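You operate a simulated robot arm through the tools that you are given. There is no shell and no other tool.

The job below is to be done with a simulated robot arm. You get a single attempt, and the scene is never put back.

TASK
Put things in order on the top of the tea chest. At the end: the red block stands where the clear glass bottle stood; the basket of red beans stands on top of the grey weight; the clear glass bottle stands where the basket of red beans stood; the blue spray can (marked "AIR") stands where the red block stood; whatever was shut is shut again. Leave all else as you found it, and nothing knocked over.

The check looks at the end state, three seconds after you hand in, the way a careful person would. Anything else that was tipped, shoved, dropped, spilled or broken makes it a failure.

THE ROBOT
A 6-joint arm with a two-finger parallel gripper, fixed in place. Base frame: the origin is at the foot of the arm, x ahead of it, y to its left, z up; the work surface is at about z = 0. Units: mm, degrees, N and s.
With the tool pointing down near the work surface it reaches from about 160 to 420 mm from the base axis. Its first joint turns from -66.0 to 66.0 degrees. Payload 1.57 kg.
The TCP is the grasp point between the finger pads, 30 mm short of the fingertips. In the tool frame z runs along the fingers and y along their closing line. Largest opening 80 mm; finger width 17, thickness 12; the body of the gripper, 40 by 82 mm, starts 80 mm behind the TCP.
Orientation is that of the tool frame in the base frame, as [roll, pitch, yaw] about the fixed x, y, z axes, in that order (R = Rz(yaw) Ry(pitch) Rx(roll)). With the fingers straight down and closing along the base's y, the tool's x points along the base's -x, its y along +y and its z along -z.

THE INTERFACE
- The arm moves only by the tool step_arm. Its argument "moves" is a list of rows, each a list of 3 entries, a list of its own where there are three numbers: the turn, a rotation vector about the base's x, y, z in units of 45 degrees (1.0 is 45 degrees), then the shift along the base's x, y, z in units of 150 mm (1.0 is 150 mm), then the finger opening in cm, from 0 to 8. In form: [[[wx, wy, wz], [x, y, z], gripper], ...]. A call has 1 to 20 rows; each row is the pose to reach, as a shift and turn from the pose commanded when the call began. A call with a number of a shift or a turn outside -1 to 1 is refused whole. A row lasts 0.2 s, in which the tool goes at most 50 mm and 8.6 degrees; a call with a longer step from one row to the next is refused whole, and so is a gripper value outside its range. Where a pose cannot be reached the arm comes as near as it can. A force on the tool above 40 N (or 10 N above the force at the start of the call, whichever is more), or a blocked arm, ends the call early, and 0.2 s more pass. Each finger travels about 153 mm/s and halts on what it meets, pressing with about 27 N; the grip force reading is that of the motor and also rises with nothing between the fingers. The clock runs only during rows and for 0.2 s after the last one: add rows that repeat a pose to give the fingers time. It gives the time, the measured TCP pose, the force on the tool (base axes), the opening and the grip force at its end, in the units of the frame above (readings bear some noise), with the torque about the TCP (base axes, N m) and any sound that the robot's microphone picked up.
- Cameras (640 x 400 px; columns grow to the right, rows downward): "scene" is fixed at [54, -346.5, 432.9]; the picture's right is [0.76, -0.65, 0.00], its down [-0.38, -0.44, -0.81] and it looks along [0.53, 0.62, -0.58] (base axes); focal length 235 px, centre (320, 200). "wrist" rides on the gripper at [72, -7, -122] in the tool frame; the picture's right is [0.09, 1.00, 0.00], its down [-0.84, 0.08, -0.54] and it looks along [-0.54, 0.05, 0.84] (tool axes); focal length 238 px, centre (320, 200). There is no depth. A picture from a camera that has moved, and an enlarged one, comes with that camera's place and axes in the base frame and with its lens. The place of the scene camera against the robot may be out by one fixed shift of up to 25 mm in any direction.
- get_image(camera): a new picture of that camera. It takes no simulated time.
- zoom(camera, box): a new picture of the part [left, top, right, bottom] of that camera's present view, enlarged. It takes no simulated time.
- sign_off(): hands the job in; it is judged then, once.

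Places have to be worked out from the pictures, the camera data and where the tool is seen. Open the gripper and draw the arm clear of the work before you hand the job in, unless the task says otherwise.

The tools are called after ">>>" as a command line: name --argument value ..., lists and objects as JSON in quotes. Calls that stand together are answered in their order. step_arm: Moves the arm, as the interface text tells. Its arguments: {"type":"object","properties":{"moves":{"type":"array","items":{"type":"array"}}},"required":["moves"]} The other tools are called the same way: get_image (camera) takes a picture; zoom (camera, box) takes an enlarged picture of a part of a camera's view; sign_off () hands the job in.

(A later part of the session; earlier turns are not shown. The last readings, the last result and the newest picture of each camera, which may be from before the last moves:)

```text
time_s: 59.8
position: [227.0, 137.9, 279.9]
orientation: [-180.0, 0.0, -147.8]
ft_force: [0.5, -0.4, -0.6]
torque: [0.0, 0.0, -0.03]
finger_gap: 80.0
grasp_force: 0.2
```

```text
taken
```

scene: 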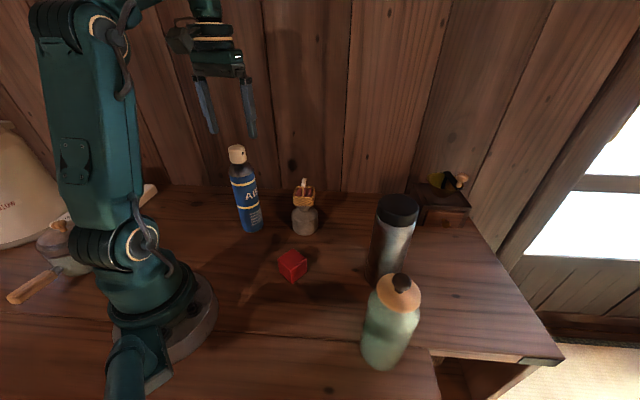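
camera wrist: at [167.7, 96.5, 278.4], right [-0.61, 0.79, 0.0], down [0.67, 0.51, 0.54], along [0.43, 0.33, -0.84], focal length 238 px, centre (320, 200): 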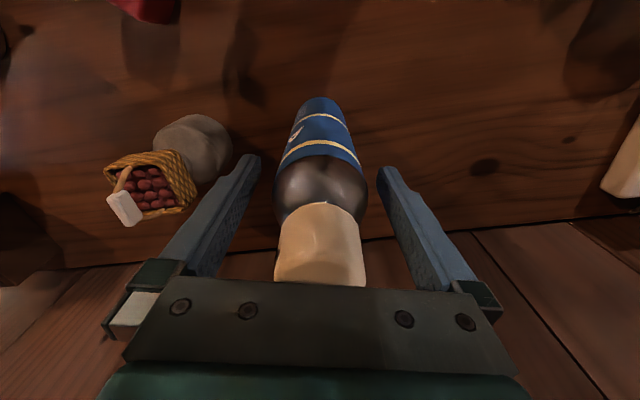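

The can stands in its final place, and the way to the bottle is now open. I swing high across to the right side, lined up on the bottle's bearing of about -48°.

>>> step_arm --moves '[[[0, 0, -0.1], [0.0, -0.12, 0], 8], [[0, 0, -0.22], [0.0, -0.26, 0], 8], [[0, 0, -0.36], [0.0, -0.4, 0], 8], [[0, 0, -0.5], [0.0, -0.55, 0], 8], [[0, 0, -0.64], [-0.02, -0.7, 0], 8], [[0, 0, -0.78], [-0.03, -0.85, 0], 8], [[0, 0, -0.9], [-0.05, -0.97, 0], 8]]'

>>> step_arm --moves '[[[0, 0, -0.12], [-0.03, -0.14, 0], 8], [[0, 0, -0.25], [-0.08, -0.28, 0], 8], [[0, 0, -0.38], [-0.14, -0.42, 0], 8], [[0, 0, -0.5], [-0.21, -0.57, -0.03], 8], [[0, 0, -0.63], [-0.29, -0.72, -0.07], 8], [[0, 0, -0.75], [-0.37, -0.86, -0.12], 8], [[0, 0, -0.87], [-0.45, -0.98, -0.15], 8], [[0, 0, -0.87], [-0.45, -0.98, -0.15], 8]]'

>>> get_image --camera "wrist"

>>> zoom --camera "wrist" --box '[230, 120, 410, 270]'

```text
time_s: 61.4
position: [218.5, -7.0, 277.6]
orientation: [-180.0, 0.1, 171.6]
ft_force: [0.2, 0.0, 0.1]
torque: [-0.02, -0.04, 0.03]
finger_gap: 80.1
grasp_force: 0.1
```

```text
time_s: 63.2
position: [153.8, -152.3, 256.2]
orientation: [180.0, 0.0, 132.4]
ft_force: [-0.3, 0.4, -0.7]
torque: [-0.02, 0.0, 0.0]
finger_gap: 80.0
grasp_force: 0.1
```

```text
taken
camera wrist: at [99.9, -103.5, 379.7], right [0.67, 0.74, 0.0], down [0.62, -0.57, 0.54], along [0.4, -0.36, -0.84], focal length 238 px, centre (320, 200)
```

wrist: 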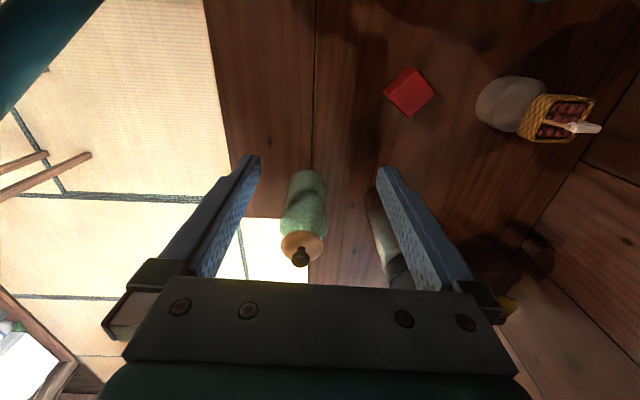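

```text
2.67 times, centred on (320, 195) of wrist
camera zoom: at [99.9, -103.5, 379.7], right [0.67, 0.74, 0.0], down [0.62, -0.57, 0.54], along [0.4, -0.36, -0.84], focal length 636 px, centre (320, 213)
```

zoom: 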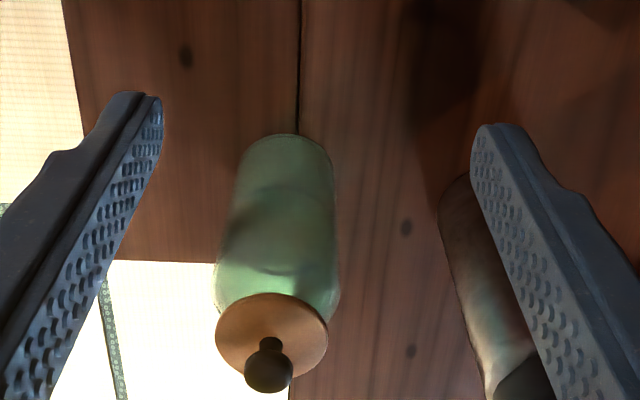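

The bottle is clear in view at about (242,-264), body 62–63 mm wide, lid near z≈156 and knob top near z≈187. It sits on my tool's bearing. I lower to z≈119 on that line, well short of it, and look again.

>>> step_arm --moves '[[[0, 0, 0], [0.02, -0.07, -0.05], 8], [[0, 0, 0], [0.035, -0.14, -0.2], 8], [[0, 0, 0], [0.035, -0.14, -0.4], 8], [[0, 0, 0], [0.035, -0.14, -0.6], 8], [[0, 0, 0], [0.035, -0.14, -0.8], 8], [[0, 0, 0], [0.035, -0.14, -0.915], 8], [[0, 0, 0], [0.035, -0.14, -0.915], 8]]'

>>> get_image --camera "wrist"

>>> get_image --camera "scene"

```text
time_s: 64.8
position: [157.6, -175.0, 120.3]
orientation: [-180.0, -0.1, 132.5]
ft_force: [0.9, -1.5, -0.2]
torque: [-0.02, 0.02, 0.01]
finger_gap: 80.1
grasp_force: 0.0
```

```text
taken
camera wrist: at [102.9, -125.2, 242.2], right [0.67, 0.74, 0.0], down [0.62, -0.56, 0.54], along [0.4, -0.36, -0.84], focal length 238 px, centre (320, 200)
```

wrist: 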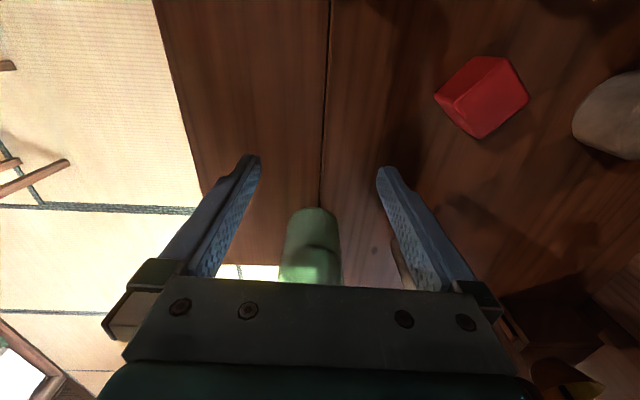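

```text
taken
```

scene: 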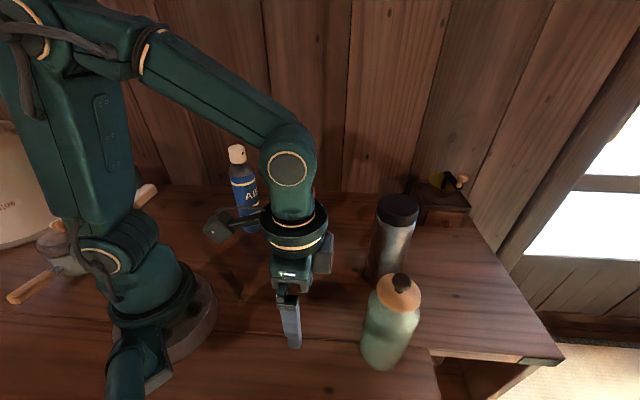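

The bottle is 125 mm straight ahead of the tool, with a lateral error of only about 2 mm. I advance 60 mm with that correction and recheck.

>>> step_arm --moves '[[[0, 0, 0], [0.07, -0.07, 0], 8], [[0, 0, 0], [0.14, -0.14, 0], 8], [[0, 0, 0], [0.21, -0.213, 0], 8], [[0, 0, 0], [0.28, -0.285, 0], 8], [[0, 0, 0], [0.28, -0.285, 0], 8]]'

>>> get_image --camera "wrist"

>>> zoom --camera "scene" --box '[260, 160, 460, 400]'

```text
time_s: 66.0
position: [199.9, -216.7, 119.3]
orientation: [-180.0, 0.0, 132.5]
ft_force: [-0.5, 0.5, -0.4]
torque: [-0.03, -0.01, 0.02]
finger_gap: 80.3
grasp_force: 0.1
```

```text
taken
camera wrist: at [145.1, -167.8, 241.6], right [0.67, 0.74, 0.0], down [0.62, -0.56, 0.54], along [0.4, -0.36, -0.84], focal length 238 px, centre (320, 200)
```

wrist: 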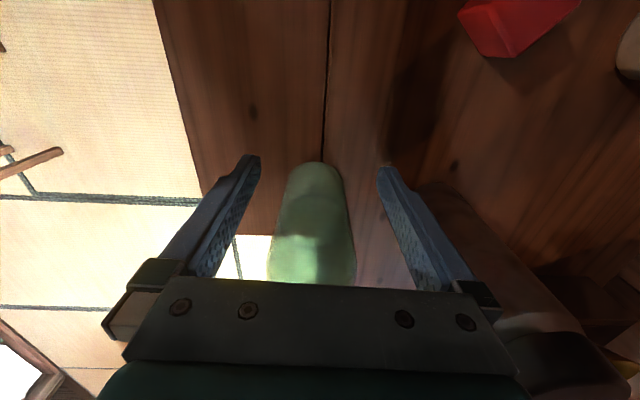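

```text
1.67 times, centred on (360, 280) of scene
camera zoom: at [54.0, -346.5, 432.9], right [0.76, -0.65, 0.0], down [-0.38, -0.44, -0.81], along [0.53, 0.62, -0.58], focal length 392 px, centre (253, 67)
```

zoom: 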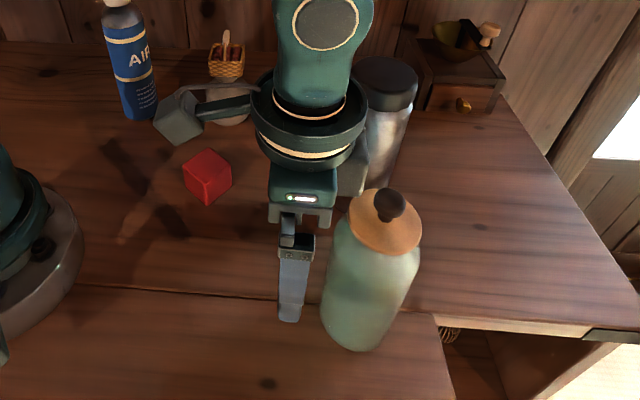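

The bottle is dead ahead, 65 mm away with lateral error near zero. I advance 40 mm further, slowly, and check.

>>> step_arm --moves '[[[0, 0, 0], [0.045, -0.049, 0], 8], [[0, 0, 0], [0.09, -0.098, 0], 8], [[0, 0, 0], [0.135, -0.147, 0], 8], [[0, 0, 0], [0.18, -0.196, 0], 8], [[0, 0, 0], [0.18, -0.196, 0], 8]]'

>>> get_image --camera "wrist"

>>> zoom --camera "scene" --box '[300, 200, 440, 380]'

```text
time_s: 67.2
position: [226.0, -246.3, 119.8]
orientation: [-180.0, 0.1, 132.4]
ft_force: [-0.1, -0.3, -0.3]
torque: [-0.01, -0.01, 0.02]
finger_gap: 80.1
grasp_force: 0.1
```

```text
taken
camera wrist: at [171.8, -197.1, 242.0], right [0.67, 0.74, 0.0], down [0.62, -0.56, 0.54], along [0.4, -0.36, -0.84], focal length 238 px, centre (320, 200)
```

wrist: 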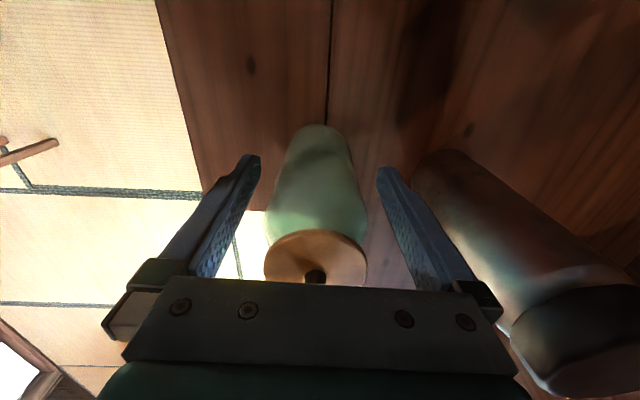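

```text
2.22 times, centred on (370, 290) of scene
camera zoom: at [54.0, -346.5, 432.9], right [0.76, -0.65, 0.0], down [-0.38, -0.44, -0.81], along [0.53, 0.62, -0.58], focal length 523 px, centre (209, 0)
```

zoom: 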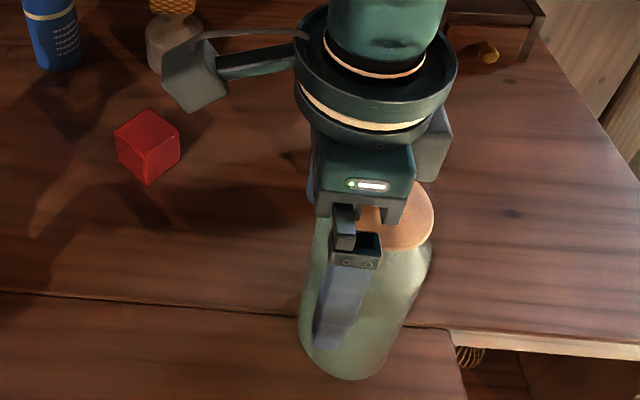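

The bottle is centred between the fingers and the lid knob passes under the palm. I advance the remaining 25 mm slowly.

>>> step_arm --moves '[[[0, 0, 0], [0.03, -0.033, 0], 8], [[0, 0, 0], [0.06, -0.066, 0], 8], [[0, 0, 0], [0.09, -0.098, 0], 8], [[0, 0, 0], [0.112, -0.1225, 0], 8], [[0, 0, 0], [0.112, -0.1225, 0], 8]]'

>>> get_image --camera "wrist"

>>> zoom --camera "scene" --box '[300, 200, 440, 380]'

```text
time_s: 68.4
position: [242.7, -263.6, 119.0]
orientation: [-180.0, 0.0, 132.4]
ft_force: [-0.2, 0.4, -0.6]
torque: [0.03, 0.01, 0.0]
finger_gap: 80.1
grasp_force: 0.1
```

```text
taken
camera wrist: at [188.3, -214.5, 241.0], right [0.67, 0.74, 0.0], down [0.62, -0.56, 0.54], along [0.4, -0.36, -0.84], focal length 238 px, centre (320, 200)
```

wrist: 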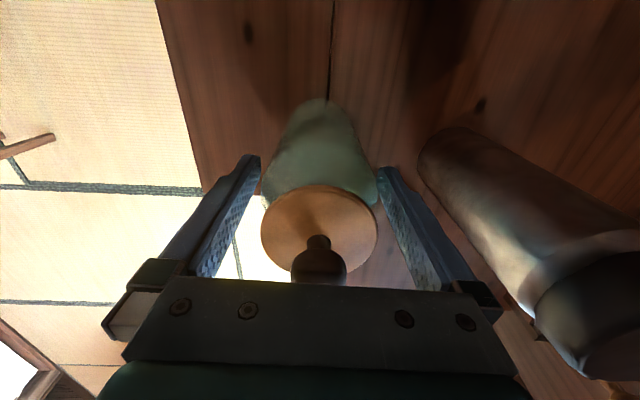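

```text
2.22 times, centred on (370, 290) of scene
camera zoom: at [54.0, -346.5, 432.9], right [0.76, -0.65, 0.0], down [-0.38, -0.44, -0.81], along [0.53, 0.62, -0.58], focal length 523 px, centre (209, 0)
```

zoom: 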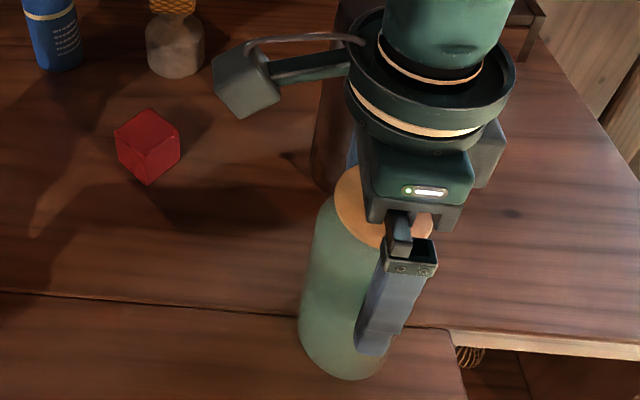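

Both the base and lid in the wrist view put the bottle's axis within about 1 mm of the TCP. I close the fingers gently on the glass.

>>> step_arm --moves '[[[0, 0, 0], [0, 0, 0], 7.4], [[0, 0, 0], [0, 0, 0], 6.9], [[0, 0, 0], [0, 0, 0], 6.5], [[0, 0, 0], [0, 0, 0], 6.2], [[0, 0, 0], [0, 0, 0], 5.6], [[0, 0, 0], [0, 0, 0], 5.6]]'

>>> get_image --camera "wrist"

>>> zoom --camera "scene" --box '[300, 200, 440, 380]'

```text
time_s: 69.8
position: [242.9, -264.2, 119.0]
orientation: [-180.0, -0.1, 132.5]
ft_force: [-0.2, 0.0, 0.7]
torque: [0.01, 0.01, -0.07]
finger_gap: 59.2
grasp_force: 27.2
```

```text
taken
camera wrist: at [188.2, -214.4, 241.0], right [0.67, 0.74, 0.0], down [0.62, -0.56, 0.54], along [0.4, -0.36, -0.84], focal length 238 px, centre (320, 200)
```

wrist: 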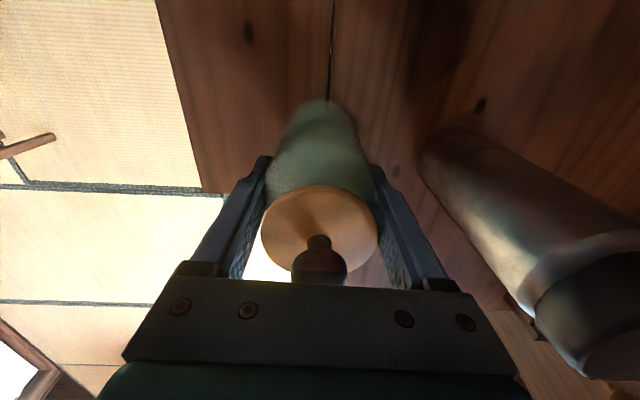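

```text
2.22 times, centred on (370, 290) of scene
camera zoom: at [54.0, -346.5, 432.9], right [0.76, -0.65, 0.0], down [-0.38, -0.44, -0.81], along [0.53, 0.62, -0.58], focal length 523 px, centre (209, 0)
```

zoom: 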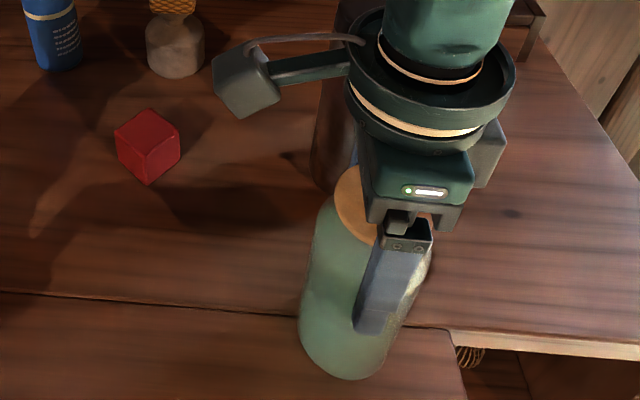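

The bottle is gripped at 59 mm with 27 N. I lift it a little and check for slip and tilt.

>>> step_arm --moves '[[[0, 0, 0], [0, 0, 0.03], 5.6], [[0, 0, 0], [0, 0, 0.08], 5.6], [[0, 0, 0], [0, 0, 0.13], 5.6], [[0, 0, 0], [0, 0, 0.13], 5.6]]'

>>> get_image --camera "wrist"

>>> zoom --camera "scene" --box '[300, 200, 440, 380]'

```text
time_s: 70.8
position: [241.2, -264.0, 138.9]
orientation: [-179.9, -0.1, 132.5]
ft_force: [0.0, -0.1, -3.5]
torque: [0.04, 0.0, -0.01]
finger_gap: 59.0
grasp_force: 26.5
```

```text
taken
camera wrist: at [186.9, -214.6, 260.3], right [0.67, 0.74, 0.0], down [0.62, -0.56, 0.54], along [0.4, -0.36, -0.84], focal length 238 px, centre (320, 200)
```

wrist: 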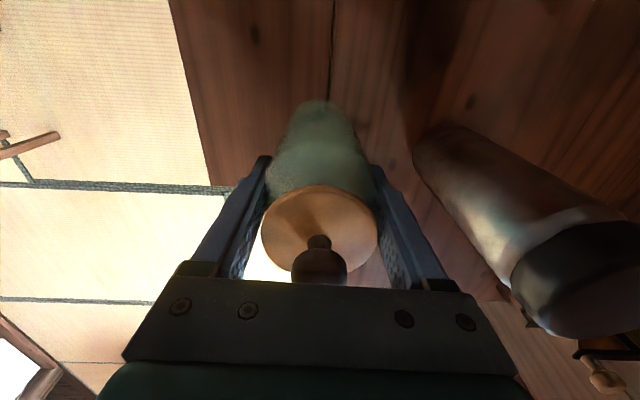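

```text
2.22 times, centred on (370, 290) of scene
camera zoom: at [54.0, -346.5, 432.9], right [0.76, -0.65, 0.0], down [-0.38, -0.44, -0.81], along [0.53, 0.62, -0.58], focal length 523 px, centre (209, 0)
```

zoom: 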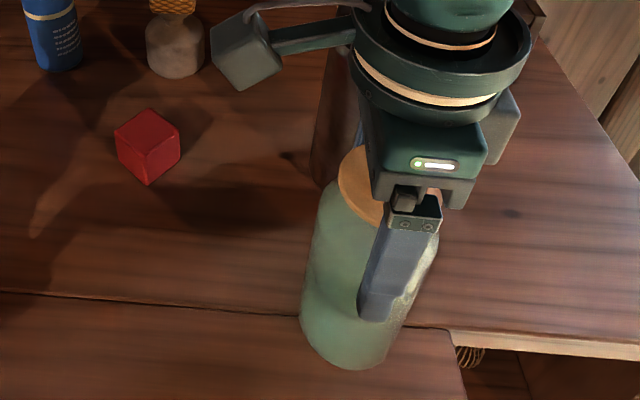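

The bottle hangs steady at about 0.36 kg, and its old place is recorded as (242.4, -264). I draw it inward along the radius while raising it.

>>> step_arm --moves '[[[0, 0, 0], [0, 0, 0.07], 5.6], [[0, 0, 0], [-0.05, 0.055, 0.15], 5.6], [[0, 0, 0], [-0.13, 0.145, 0.25], 5.6], [[0, 0, 0], [-0.22, 0.245, 0.38], 5.6], [[0, 0, 0], [-0.31, 0.345, 0.5], 5.6], [[0, 0, 0], [-0.4, 0.44, 0.62], 5.6], [[0, 0, 0], [-0.48, 0.53, 0.74], 5.6], [[0, 0, 0], [-0.55, 0.606, 0.84], 5.6], [[0, 0, 0], [-0.6, 0.66, 0.93], 5.6], [[0, 0, 0], [-0.6, 0.66, 0.93], 5.6]]'

>>> get_image --camera "wrist"

>>> get_image --camera "scene"

```text
time_s: 73.0
position: [152.0, -163.2, 277.6]
orientation: [179.9, 0.0, 132.5]
ft_force: [-0.4, 0.8, -2.8]
torque: [0.0, 0.04, 0.0]
finger_gap: 58.6
grasp_force: 26.4
```

```text
taken
camera wrist: at [96.6, -115.5, 399.8], right [0.67, 0.74, 0.0], down [0.62, -0.56, 0.54], along [0.4, -0.36, -0.84], focal length 238 px, centre (320, 200)
```

wrist: 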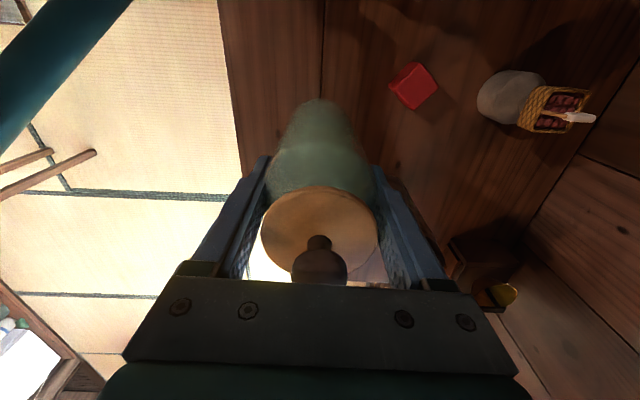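

```text
taken
```

scene: 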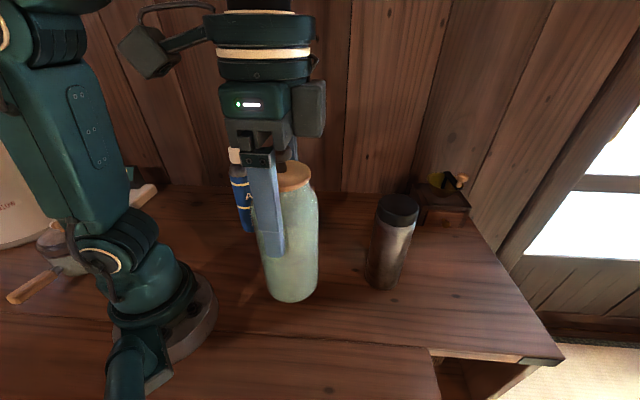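

The bottle is high and clear with its lid in place. I swing it leftward close to the arm's axis, so that it passes the can on the inside with 30 mm or more to spare.

>>> step_arm --moves '[[[0, 0, 0.1], [0.03, 0.09, 0.03], 5.6], [[0, 0, 0.22], [0.08, 0.21, 0.05], 5.6], [[0, 0, 0.34], [0.13, 0.34, 0.05], 5.6], [[0, 0, 0.46], [0.18, 0.46, 0.05], 5.6], [[0, 0, 0.58], [0.22, 0.58, 0.05], 5.6], [[0, 0, 0.7], [0.26, 0.7, 0.05], 5.6], [[0, 0, 0.8], [0.287, 0.82, 0.05], 5.6], [[0, 0, 0.8], [0.287, 0.82, 0.05], 5.6]]'

>>> get_image --camera "scene"

```text
time_s: 74.8
position: [196.1, -43.6, 284.1]
orientation: [180.0, 0.0, 168.5]
ft_force: [0.4, 0.8, -3.0]
torque: [0.0, 0.01, -0.03]
finger_gap: 58.9
grasp_force: 27.0
```

```text
taken
```

scene: 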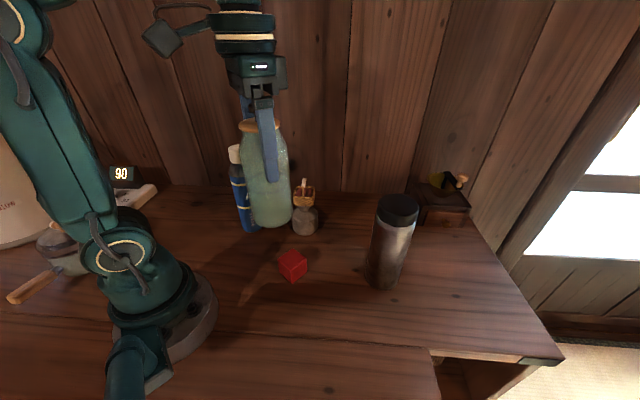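

On course. I continue the inside swing to about (160,78).

>>> step_arm --moves '[[[0, 0, 0.1], [-0.035, 0.1, 0], 5.6], [[0, 0, 0.22], [-0.07, 0.22, 0], 5.6], [[0, 0, 0.34], [-0.105, 0.34, 0], 5.6], [[0, 0, 0.46], [-0.135, 0.46, 0], 5.6], [[0, 0, 0.58], [-0.17, 0.58, 0], 5.6], [[0, 0, 0.7], [-0.205, 0.7, 0], 5.6], [[0, 0, 0.8], [-0.24, 0.81, 0], 5.6], [[0, 0, 0.8], [-0.24, 0.81, 0], 5.6]]'

>>> get_image --camera "scene"

>>> get_image --camera "wrist"

```text
time_s: 76.6
position: [161.2, 80.1, 285.8]
orientation: [-179.9, 0.0, -155.6]
ft_force: [0.8, -1.1, -2.8]
torque: [0.01, 0.01, -0.02]
finger_gap: 58.7
grasp_force: 26.8
```

```text
taken
```

scene: 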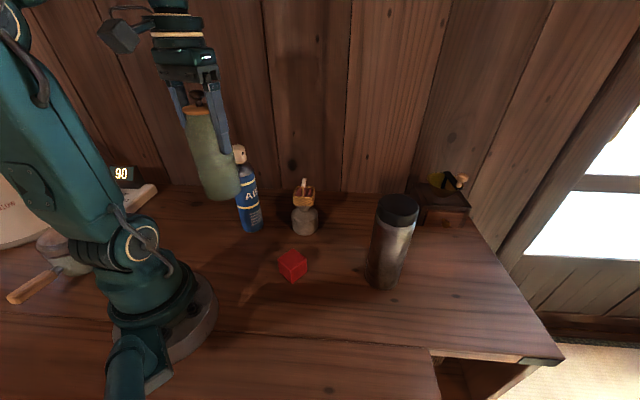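

```text
taken
camera wrist: at [97.3, 44.7, 407.8], right [-0.5, 0.87, 0.0], down [0.73, 0.42, 0.54], along [0.47, 0.27, -0.84], focal length 238 px, centre (320, 200)
```

wrist: 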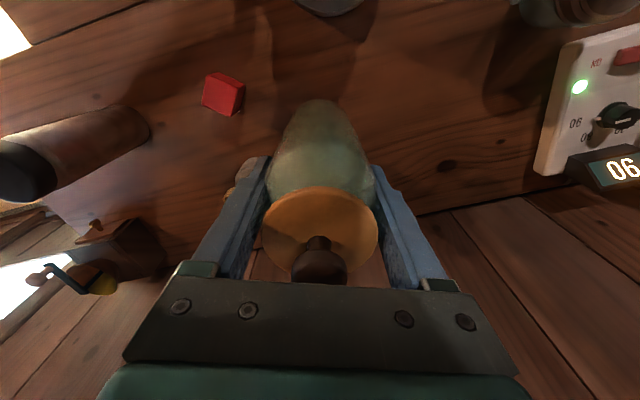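

The bottle is just inside the can with about 30 mm to spare. I continue round to the 54° bearing.

>>> step_arm --moves '[[[0, 0, 0.08], [-0.04, 0.056, 0], 5.6], [[0, 0, 0.16], [-0.08, 0.113, 0], 5.6], [[0, 0, 0.24], [-0.125, 0.17, 0], 5.6], [[0, 0, 0.32], [-0.167, 0.227, 0], 5.6], [[0, 0, 0.4], [-0.217, 0.28, 0], 5.6], [[0, 0, 0.48], [-0.267, 0.333, 0], 5.6], [[0, 0, 0.57], [-0.317, 0.387, 0], 5.6], [[0, 0, 0.62], [-0.367, 0.44, 0], 5.6], [[0, 0, 0.62], [-0.367, 0.44, 0], 5.6]]'

>>> get_image --camera "scene"

>>> get_image --camera "wrist"

```text
time_s: 78.6
position: [113.2, 141.3, 285.7]
orientation: [179.9, 0.0, -127.7]
ft_force: [-1.1, -0.2, -2.5]
torque: [-0.02, -0.01, 0.01]
finger_gap: 58.6
grasp_force: 26.4
out of reach, approached as far as the arm can: row 8, 9
```

```text
taken
```

scene: 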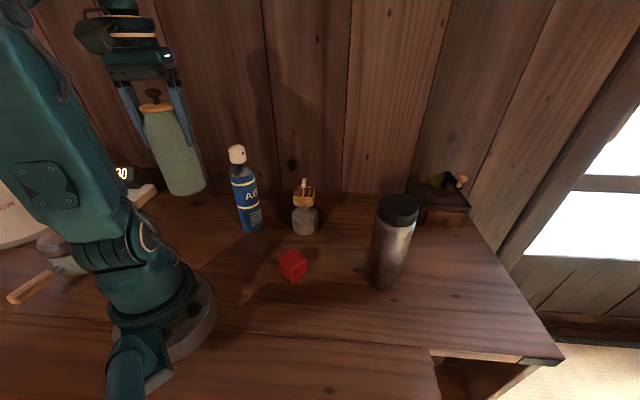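

```text
taken
camera wrist: at [74.9, 79.9, 407.0], right [-0.85, 0.53, 0.0], down [0.45, 0.71, 0.54], along [0.29, 0.46, -0.84], focal length 238 px, centre (320, 200)
```

wrist: 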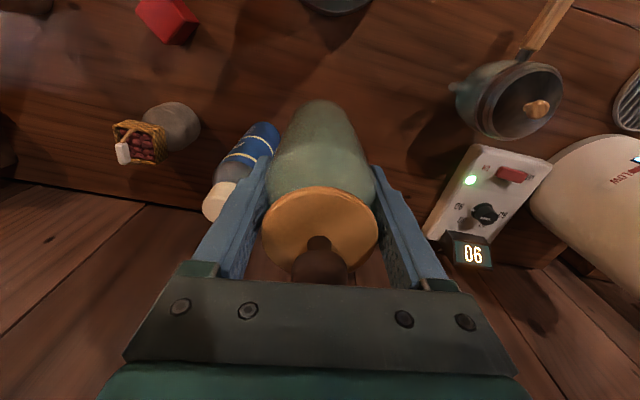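

I am past the can. I now extend outward toward the basket's old place (171,257), lowering as the reach grows, with the base still about 75 mm up.

>>> step_arm --moves '[[[0, 0, 0], [0.05, 0.096, -0.03], 5.6], [[0, 0, 0], [0.1, 0.19, -0.07], 5.6], [[0, 0, 0], [0.145, 0.287, -0.13], 5.6], [[0, 0, 0], [0.19, 0.383, -0.2], 5.6], [[0, 0, 0], [0.24, 0.478, -0.28], 5.6], [[0, 0, 0], [0.29, 0.574, -0.38], 5.6], [[0, 0, 0], [0.335, 0.67, -0.5], 5.6], [[0, 0, 0], [0.383, 0.765, -0.6], 5.6], [[0, 0, 0], [0.383, 0.765, -0.6], 5.6]]'

>>> get_image --camera "scene"

>>> get_image --camera "wrist"

```text
time_s: 80.6
position: [170.8, 256.2, 196.7]
orientation: [179.9, 0.1, -127.6]
ft_force: [-0.1, -0.6, -2.5]
torque: [-0.01, -0.02, -0.01]
finger_gap: 58.6
grasp_force: 26.9
out of reach, approached as far as the arm can: row 4
```

```text
taken
```

scene: 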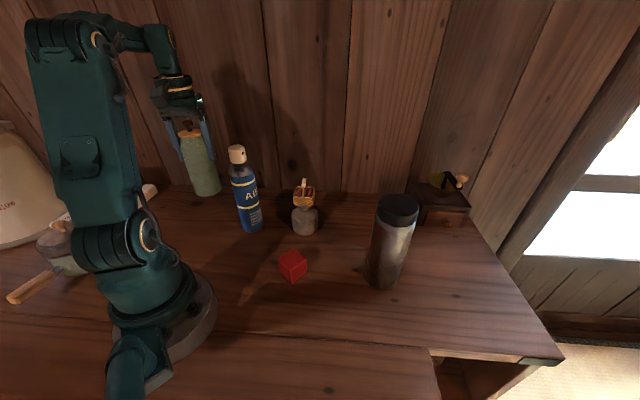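

```text
taken
camera wrist: at [132.0, 195.1, 318.8], right [-0.85, 0.53, 0.0], down [0.45, 0.71, 0.54], along [0.29, 0.46, -0.84], focal length 238 px, centre (320, 200)
```

wrist: 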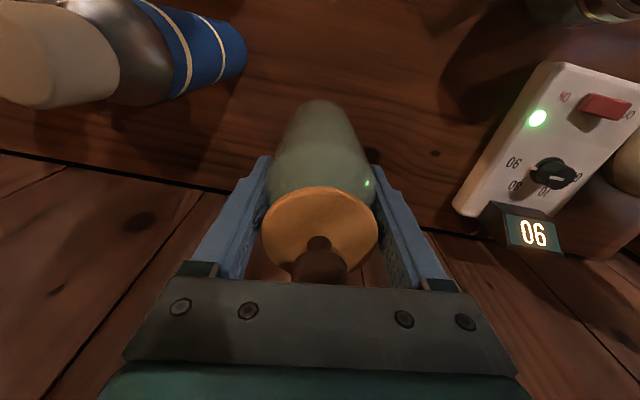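

The tool sits over the basket's old place to within about 1 mm. I lower the bottle to about 10 mm above the table.

>>> step_arm --moves '[[[0, 0, 0], [0.002, 0.001, -0.1], 5.6], [[0, 0, 0], [0.002, 0.001, -0.22], 5.6], [[0, 0, 0], [0.002, 0.001, -0.34], 5.6], [[0, 0, 0], [0.002, 0.001, -0.41], 5.6], [[0, 0, 0], [0.002, 0.001, -0.445], 5.6], [[0, 0, 0], [0.002, 0.001, -0.445], 5.6]]'

>>> zoom --camera "scene" --box '[140, 100, 300, 250]'

```text
time_s: 82.0
position: [171.9, 257.9, 129.6]
orientation: [180.0, 0.0, -127.6]
ft_force: [-0.7, -0.8, -3.1]
torque: [0.01, 0.01, -0.01]
finger_gap: 58.9
grasp_force: 27.4
```

```text
2.67 times, centred on (220, 175) of scene
camera zoom: at [54.0, -346.5, 432.9], right [0.76, -0.65, 0.0], down [-0.38, -0.44, -0.81], along [0.53, 0.62, -0.58], focal length 628 px, centre (587, 267)
```

zoom: 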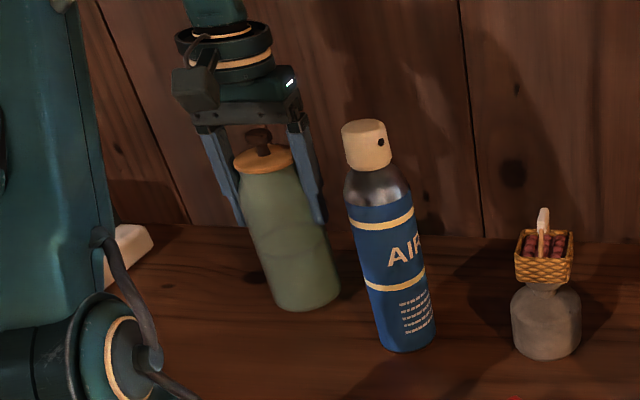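

Everything looks upright. I lower the last centimetre in small steps while watching the force.

>>> step_arm --moves '[[[0, 0, 0], [0, 0, -0.025], 5.6], [[0, 0, 0], [0, 0, -0.045], 5.6], [[0, 0, 0], [0, 0, -0.053], 5.6]]'

```text
time_s: 82.8
position: [171.6, 256.0, 120.8]
orientation: [179.9, 0.0, -127.6]
ft_force: [-1.0, -0.6, -3.1]
torque: [0.02, 0.01, 0.02]
finger_gap: 58.8
grasp_force: 26.9
```

>>> step_arm --moves '[[[0, 0, 0], [0, 0, -0.004], 5.6], [[0, 0, 0], [0, 0, -0.008], 5.6]]'

```text
time_s: 83.4
position: [172.0, 258.0, 120.9]
orientation: [179.9, 0.0, -127.7]
ft_force: [0.9, 0.5, -3.1]
torque: [-0.01, 0.03, 0.0]
finger_gap: 58.6
grasp_force: 26.9
```

There is no contact yet, so I lower another mm.

>>> step_arm --moves '[[[0, 0, 0], [0, 0, -0.004], 5.6], [[0, 0, 0], [0, 0, -0.007], 5.6]]'

```text
time_s: 84.0
position: [172.0, 257.4, 118.8]
orientation: [179.8, 0.0, -127.6]
ft_force: [-0.4, -0.8, 0.5]
torque: [-0.08, -0.05, -0.05]
finger_gap: 58.9
grasp_force: 26.7
```

The table now carries the bottle's weight, since the force went from -3.1 to about 0. I open the fingers slowly.

>>> step_arm --moves '[[[0, 0, 0], [0, 0, 0], 5.9], [[0, 0, 0], [0, 0, 0], 6.1], [[0, 0, 0], [0, 0, 0], 6.4], [[0, 0, 0], [0, 0, 0], 6.9], [[0, 0, 0], [0, 0, 0], 7.5], [[0, 0, 0], [0, 0, 0], 8], [[0, 0, 0], [0, 0, 0], 8]]'

>>> get_image --camera "wrist"

>>> zoom --camera "scene" --box '[140, 100, 300, 250]'

```text
time_s: 85.6
position: [171.9, 256.8, 118.7]
orientation: [180.0, 0.0, -127.5]
ft_force: [0.1, 0.5, -0.3]
torque: [-0.02, -0.01, 0.02]
finger_gap: 80.1
grasp_force: 0.1
```

```text
taken
camera wrist: at [133.0, 196.8, 240.9], right [-0.85, 0.53, 0.0], down [0.45, 0.71, 0.54], along [0.29, 0.46, -0.84], focal length 238 px, centre (320, 200)
```

wrist: 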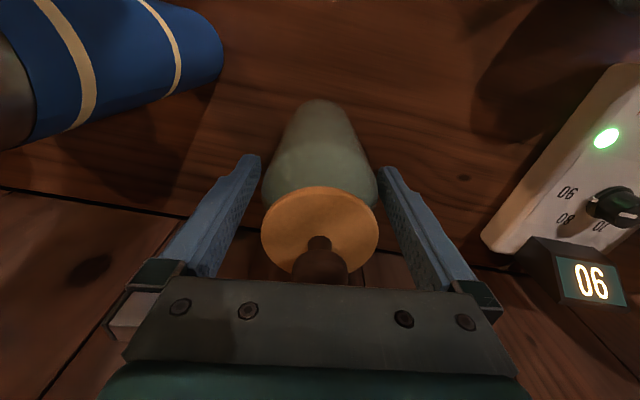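

```text
2.67 times, centred on (220, 175) of scene
camera zoom: at [54.0, -346.5, 432.9], right [0.76, -0.65, 0.0], down [-0.38, -0.44, -0.81], along [0.53, 0.62, -0.58], focal length 628 px, centre (587, 267)
```

zoom: 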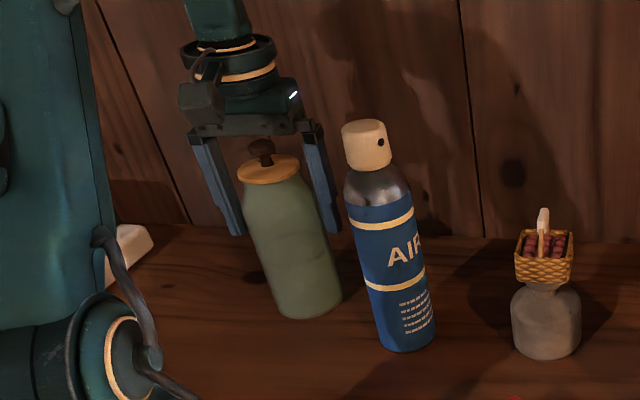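

The bottle stands free with its lid on. I rise straight up, clear of its knob.

>>> step_arm --moves '[[[0, 0, 0], [0, 0, 0.08], 8], [[0, 0, 0], [0, 0, 0.22], 8], [[0, 0, 0], [0, 0, 0.38], 8], [[0, 0, 0], [0, 0, 0.54], 8], [[0, 0, 0], [0, 0, 0.7], 8], [[0, 0, 0], [0, 0, 0.78], 8], [[0, 0, 0], [0, 0, 0.78], 8]]'

>>> get_image --camera "wrist"

>>> zoom --camera "scene" --box '[140, 100, 300, 250]'

```text
time_s: 87.2
position: [173.2, 257.7, 236.5]
orientation: [180.0, 0.0, -127.7]
ft_force: [-0.4, 0.5, -0.1]
torque: [-0.02, -0.01, -0.01]
finger_gap: 80.1
grasp_force: 0.0
```

```text
taken
camera wrist: at [133.3, 197.2, 358.3], right [-0.85, 0.53, 0.0], down [0.45, 0.71, 0.54], along [0.29, 0.46, -0.84], focal length 238 px, centre (320, 200)
```

wrist: 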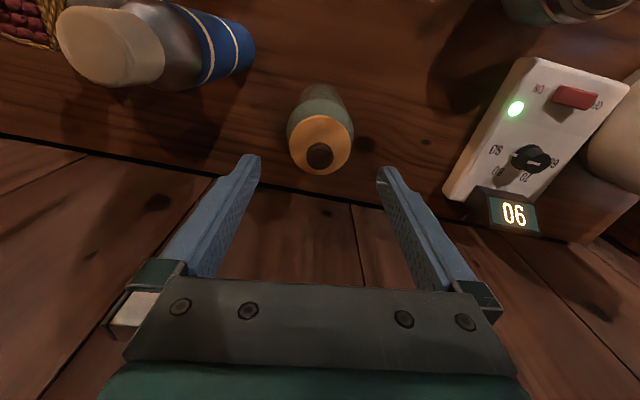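

```text
2.67 times, centred on (220, 175) of scene
camera zoom: at [54.0, -346.5, 432.9], right [0.76, -0.65, 0.0], down [-0.38, -0.44, -0.81], along [0.53, 0.62, -0.58], focal length 628 px, centre (587, 267)
```

zoom: 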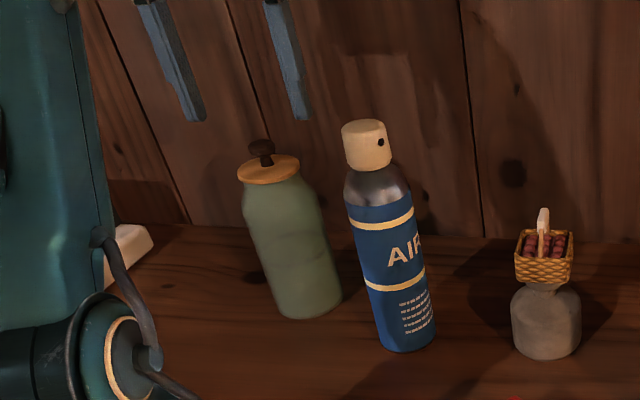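

The bottle stands in the basket's old place. I draw back inward and up, then swing clear of the can toward the parked block.

>>> step_arm --moves '[[[0, 0, 0], [-0.05, -0.075, 0.05], 8], [[0, 0, 0], [-0.12, -0.18, 0.12], 8], [[0, 0, 0], [-0.2, -0.3, 0.2], 8], [[0, 0, 0], [-0.28, -0.42, 0.28], 8], [[0, 0, 0], [-0.34, -0.52, 0.32], 8], [[0, 0, 0], [-0.37, -0.57, 0.34], 8]]'

>>> step_arm --moves '[[[0, 0, -0.12], [0.07, -0.08, 0.01], 8], [[0, 0, -0.26], [0.15, -0.18, 0.01], 8], [[0, 0, -0.4], [0.22, -0.29, 0.01], 8], [[0, 0, -0.54], [0.29, -0.41, 0.01], 8], [[0, 0, -0.68], [0.34, -0.54, 0.01], 8], [[0, 0, -0.82], [0.39, -0.67, 0.01], 8], [[0, 0, -0.95], [0.44, -0.8, 0.01], 8], [[0, 0, -1.0], [0.48, -0.95, 0.0], 8]]'

>>> get_image --camera "scene"

>>> get_image --camera "wrist"

```text
time_s: 88.6
position: [126.8, 165.3, 287.8]
orientation: [179.9, 0.0, -127.6]
ft_force: [0.2, 0.2, 0.0]
torque: [-0.05, -0.01, -0.03]
finger_gap: 80.2
grasp_force: 0.1
out of reach, approached as far as the arm can: row 2, 3, 4, 5, 6
```

```text
time_s: 90.4
position: [199.9, 22.5, 287.2]
orientation: [-180.0, 0.0, -172.7]
ft_force: [0.2, 0.1, 0.6]
torque: [-0.02, -0.02, 0.02]
finger_gap: 79.8
grasp_force: 0.1
```

```text
taken
```

scene: 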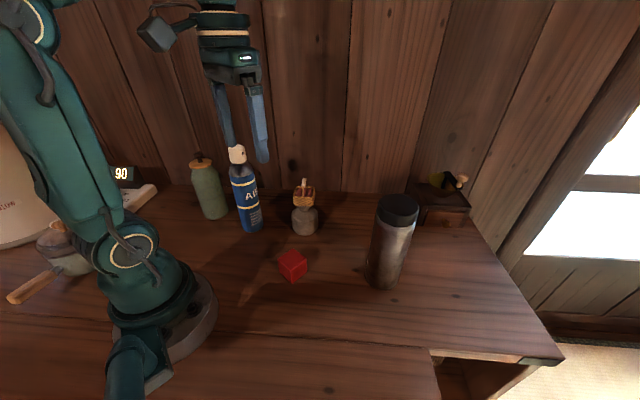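

```text
taken
camera wrist: at [128.3, 7.1, 409.4], right [-0.22, 0.98, 0.0], down [0.82, 0.18, 0.54], along [0.53, 0.12, -0.84], focal length 238 px, centre (320, 200)
```

wrist: 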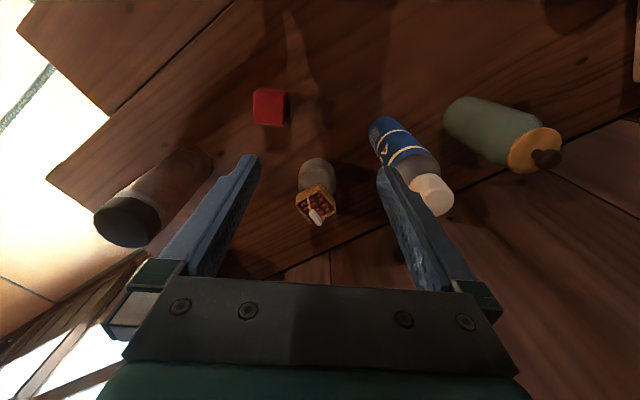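

All pieces stand as intended. I go down over the parked block at (217,-50) with the tool turn I left it at.

>>> step_arm --moves '[[[0, 0, -0.02], [0.03, -0.15, -0.05], 8], [[0, 0, -0.047], [0.07, -0.3, -0.15], 8], [[0, 0, -0.047], [0.113, -0.45, -0.3], 8], [[0, 0, -0.047], [0.113, -0.483, -0.5], 8], [[0, 0, -0.047], [0.113, -0.483, -0.75], 8], [[0, 0, -0.047], [0.113, -0.483, -1.0], 8], [[0, 0, -0.047], [0.113, -0.483, -1.0], 8]]'

>>> get_image --camera "wrist"

>>> zoom --camera "wrist" --box '[250, 90, 390, 200]'

```text
time_s: 92.0
position: [219.2, -49.0, 139.2]
orientation: [180.0, 0.0, -174.7]
ft_force: [-0.4, 0.0, -0.7]
torque: [0.02, 0.02, -0.04]
finger_gap: 79.8
grasp_force: 0.1
```

```text
taken
camera wrist: at [147.0, -62.1, 261.1], right [-0.18, 0.98, 0.0], down [0.83, 0.15, 0.54], along [0.53, 0.1, -0.84], focal length 238 px, centre (320, 200)
```

wrist: 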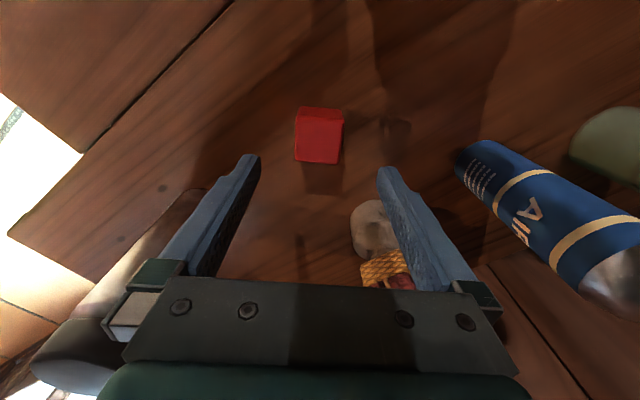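

```text
3.64 times, centred on (320, 145) of wrist
camera zoom: at [147.0, -62.1, 261.1], right [-0.18, 0.98, 0.0], down [0.83, 0.15, 0.54], along [0.53, 0.1, -0.84], focal length 867 px, centre (320, 400)
```

zoom: 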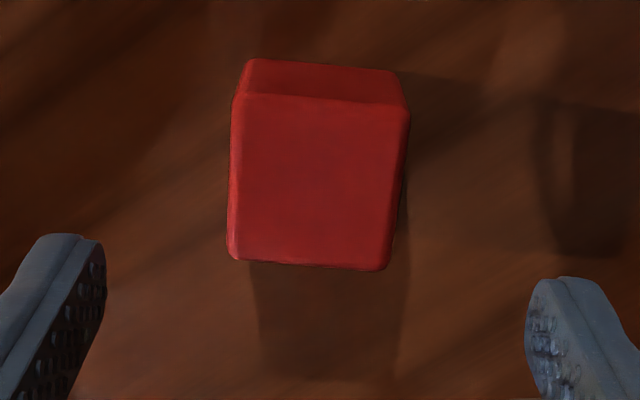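

The block is right below, with a 2 mm sideways correction. I descend to z≈36 and grip it.

>>> step_arm --moves '[[[0, 0, 0], [0, -0.012, -0.15], 8], [[0, 0, 0], [0, -0.012, -0.35], 8], [[0, 0, 0], [0, -0.012, -0.52], 8], [[0, 0, 0], [0, -0.012, -0.63], 8], [[0, 0, 0], [0, -0.012, -0.685], 8], [[0, 0, 0], [0, -0.012, -0.685], 8], [[0, 0, 0], [0, -0.012, -0.685], 6], [[0, 0, 0], [0, -0.012, -0.685], 5], [[0, 0, 0], [0, -0.012, -0.685], 4.3], [[0, 0, 0], [0, -0.012, -0.685], 3.5], [[0, 0, 0], [0, -0.012, -0.685], 3.5]]'

>>> get_image --camera "wrist"

```text
time_s: 94.4
position: [215.1, -51.4, 36.4]
orientation: [180.0, -0.1, -174.7]
ft_force: [-0.9, -1.0, 0.3]
torque: [0.03, 0.02, 0.01]
finger_gap: 44.5
grasp_force: 27.0
```

```text
taken
camera wrist: at [143.2, -64.6, 158.7], right [-0.18, 0.98, 0.0], down [0.83, 0.15, 0.54], along [0.53, 0.1, -0.84], focal length 238 px, centre (320, 200)
```

wrist: 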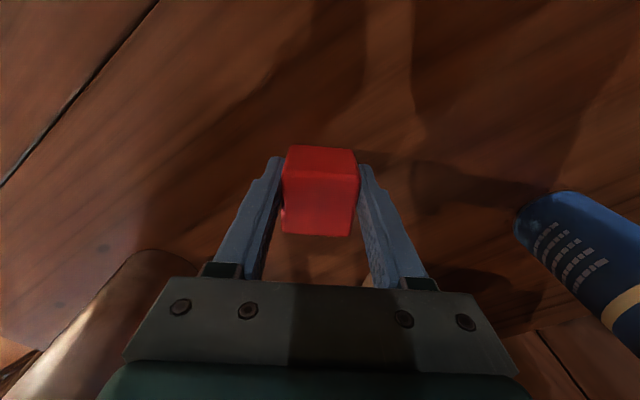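

The block is gripped. I lift it and carry it toward the bottle's old place (242.4, -264), passing well inside the thermos.

>>> step_arm --moves '[[[0, 0, 0], [0, 0, 0.08], 3.5], [[0, 0, 0], [0, 0, 0.3], 3.5], [[0, 0, 0], [0, 0, 0.55], 3.5], [[0, 0, -0.12], [0.01, -0.13, 0.6], 3.5], [[0, 0, -0.24], [0.02, -0.26, 0.6], 3.5], [[0, 0, -0.36], [0.035, -0.4, 0.6], 3.5], [[0, 0, -0.48], [0.05, -0.53, 0.6], 3.5], [[0, 0, -0.6], [0.06, -0.66, 0.6], 3.5], [[0, 0, -0.6], [0.06, -0.66, 0.6], 3.5]]'

>>> get_image --camera "wrist"

>>> get_image --camera "scene"

```text
time_s: 96.4
position: [224.9, -151.2, 126.8]
orientation: [180.0, -0.1, 158.2]
ft_force: [0.5, -0.4, -0.5]
torque: [0.01, 0.02, -0.02]
finger_gap: 44.2
grasp_force: 26.6
```

```text
taken
camera wrist: at [154.2, -129.4, 248.3], right [0.28, 0.96, 0.0], down [0.81, -0.24, 0.54], along [0.52, -0.15, -0.84], focal length 238 px, centre (320, 200)
```

wrist: 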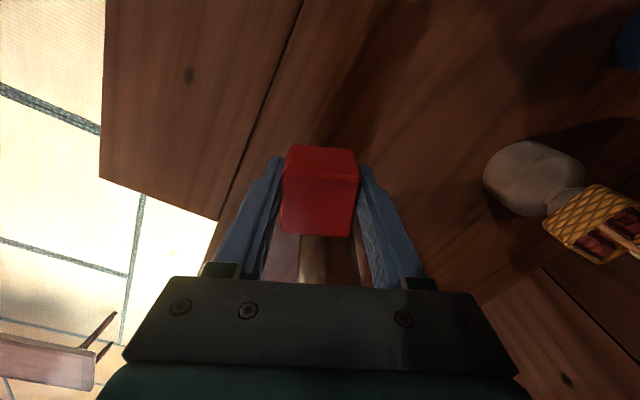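

```text
taken
```

scene: 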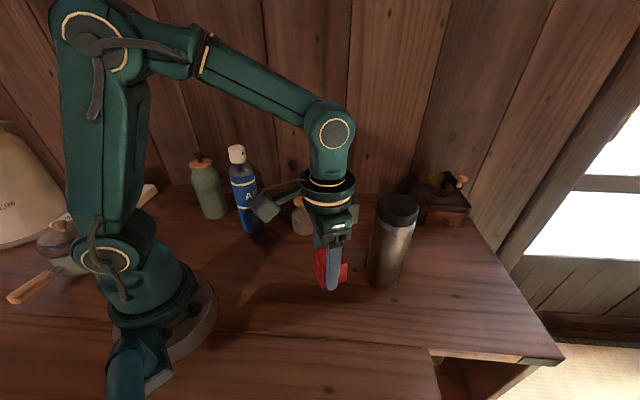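

The block is clear of the thermos. I carry on to the bottle's old place and lower to about 20 mm above the table.

>>> step_arm --moves '[[[0, 0, -0.1], [0.015, -0.12, 0], 3.5], [[0, 0, -0.2], [0.03, -0.25, 0], 3.5], [[0, 0, -0.3], [0.05, -0.38, 0], 3.5], [[0, 0, -0.4], [0.07, -0.5, -0.05], 3.5], [[0, 0, -0.5], [0.09, -0.63, -0.15], 3.5], [[0, 0, -0.57], [0.115, -0.755, -0.28], 3.5], [[0, 0, -0.57], [0.115, -0.755, -0.42], 3.5], [[0, 0, -0.57], [0.115, -0.755, -0.47], 3.5], [[0, 0, -0.57], [0.115, -0.755, -0.47], 3.5]]'

>>> get_image --camera "wrist"

>>> zoom --camera "scene" --box '[280, 200, 460, 400]'

```text
time_s: 98.4
position: [242.4, -264.6, 53.7]
orientation: [-179.9, 0.0, 132.6]
ft_force: [0.3, -0.8, 0.0]
torque: [0.05, -0.02, 0.04]
finger_gap: 44.3
grasp_force: 26.9
```

```text
taken
camera wrist: at [187.8, -215.9, 175.4], right [0.67, 0.74, 0.0], down [0.62, -0.56, 0.54], along [0.4, -0.36, -0.84], focal length 238 px, centre (320, 200)
```

wrist: 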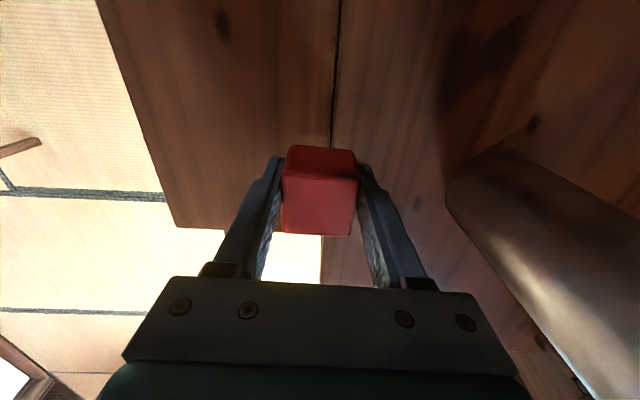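

```text
2.00 times, centred on (370, 300) of scene
camera zoom: at [54.0, -346.5, 432.9], right [0.76, -0.65, 0.0], down [-0.38, -0.44, -0.81], along [0.53, 0.62, -0.58], focal length 471 px, centre (220, 0)
```

zoom: 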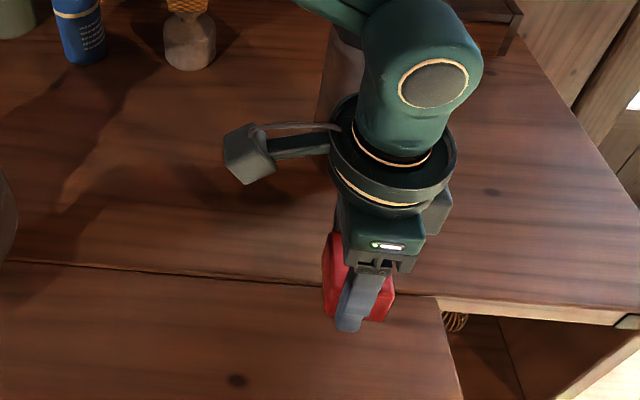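

The tool pose matches the one at the bottle pick-up within about 1.5 mm. I correct by 1 mm and lower in steps while watching the force.

>>> step_arm --moves '[[[0, 0, 0], [0.001, 0.006, -0.04], 3.5], [[0, 0, 0], [0.001, 0.006, -0.08], 3.5], [[0, 0, 0], [0.001, 0.006, -0.1], 3.5], [[0, 0, 0], [0.001, 0.006, -0.106], 3.5]]'

```text
time_s: 99.4
position: [241.7, -261.8, 37.8]
orientation: [180.0, -0.1, 132.6]
ft_force: [0.2, -1.2, -0.8]
torque: [-0.01, 0.03, -0.02]
finger_gap: 44.2
grasp_force: 27.2
```

>>> step_arm --moves '[[[0, 0, 0], [0, 0, -0.004], 3.5], [[0, 0, 0], [0, 0, -0.008], 3.5]]'

```text
time_s: 100.0
position: [243.1, -262.5, 36.6]
orientation: [179.9, 0.2, 132.7]
ft_force: [2.2, 3.5, 7.3]
torque: [0.16, 0.01, -0.07]
finger_gap: 44.1
grasp_force: 27.2
```

The block touches the table with 7 N. I release it slowly.

>>> step_arm --moves '[[[0, 0, 0], [0, 0, 0.003], 3.5], [[0, 0, 0], [0, 0, 0.003], 4.5], [[0, 0, 0], [0, 0, 0.003], 4.8], [[0, 0, 0], [0, 0, 0.003], 5.4], [[0, 0, 0], [0, 0, 0.003], 6.4], [[0, 0, 0], [0, 0, 0.003], 7.4], [[0, 0, 0], [0, 0, 0.003], 8], [[0, 0, 0], [0, 0, 0.003], 8]]'

>>> get_image --camera "wrist"

```text
time_s: 101.8
position: [242.4, -261.7, 37.3]
orientation: [180.0, 0.1, 132.7]
ft_force: [0.2, 0.7, -0.8]
torque: [-0.01, 0.01, -0.01]
finger_gap: 80.1
grasp_force: 0.1
```

```text
taken
camera wrist: at [187.7, -213.5, 158.6], right [0.67, 0.74, 0.0], down [0.62, -0.56, 0.54], along [0.4, -0.36, -0.84], focal length 238 px, centre (320, 200)
```

wrist: 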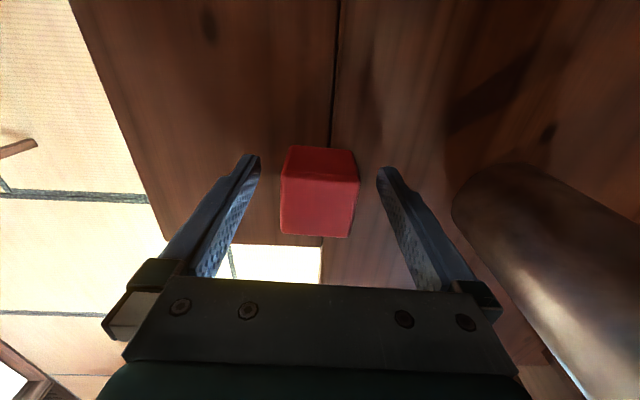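

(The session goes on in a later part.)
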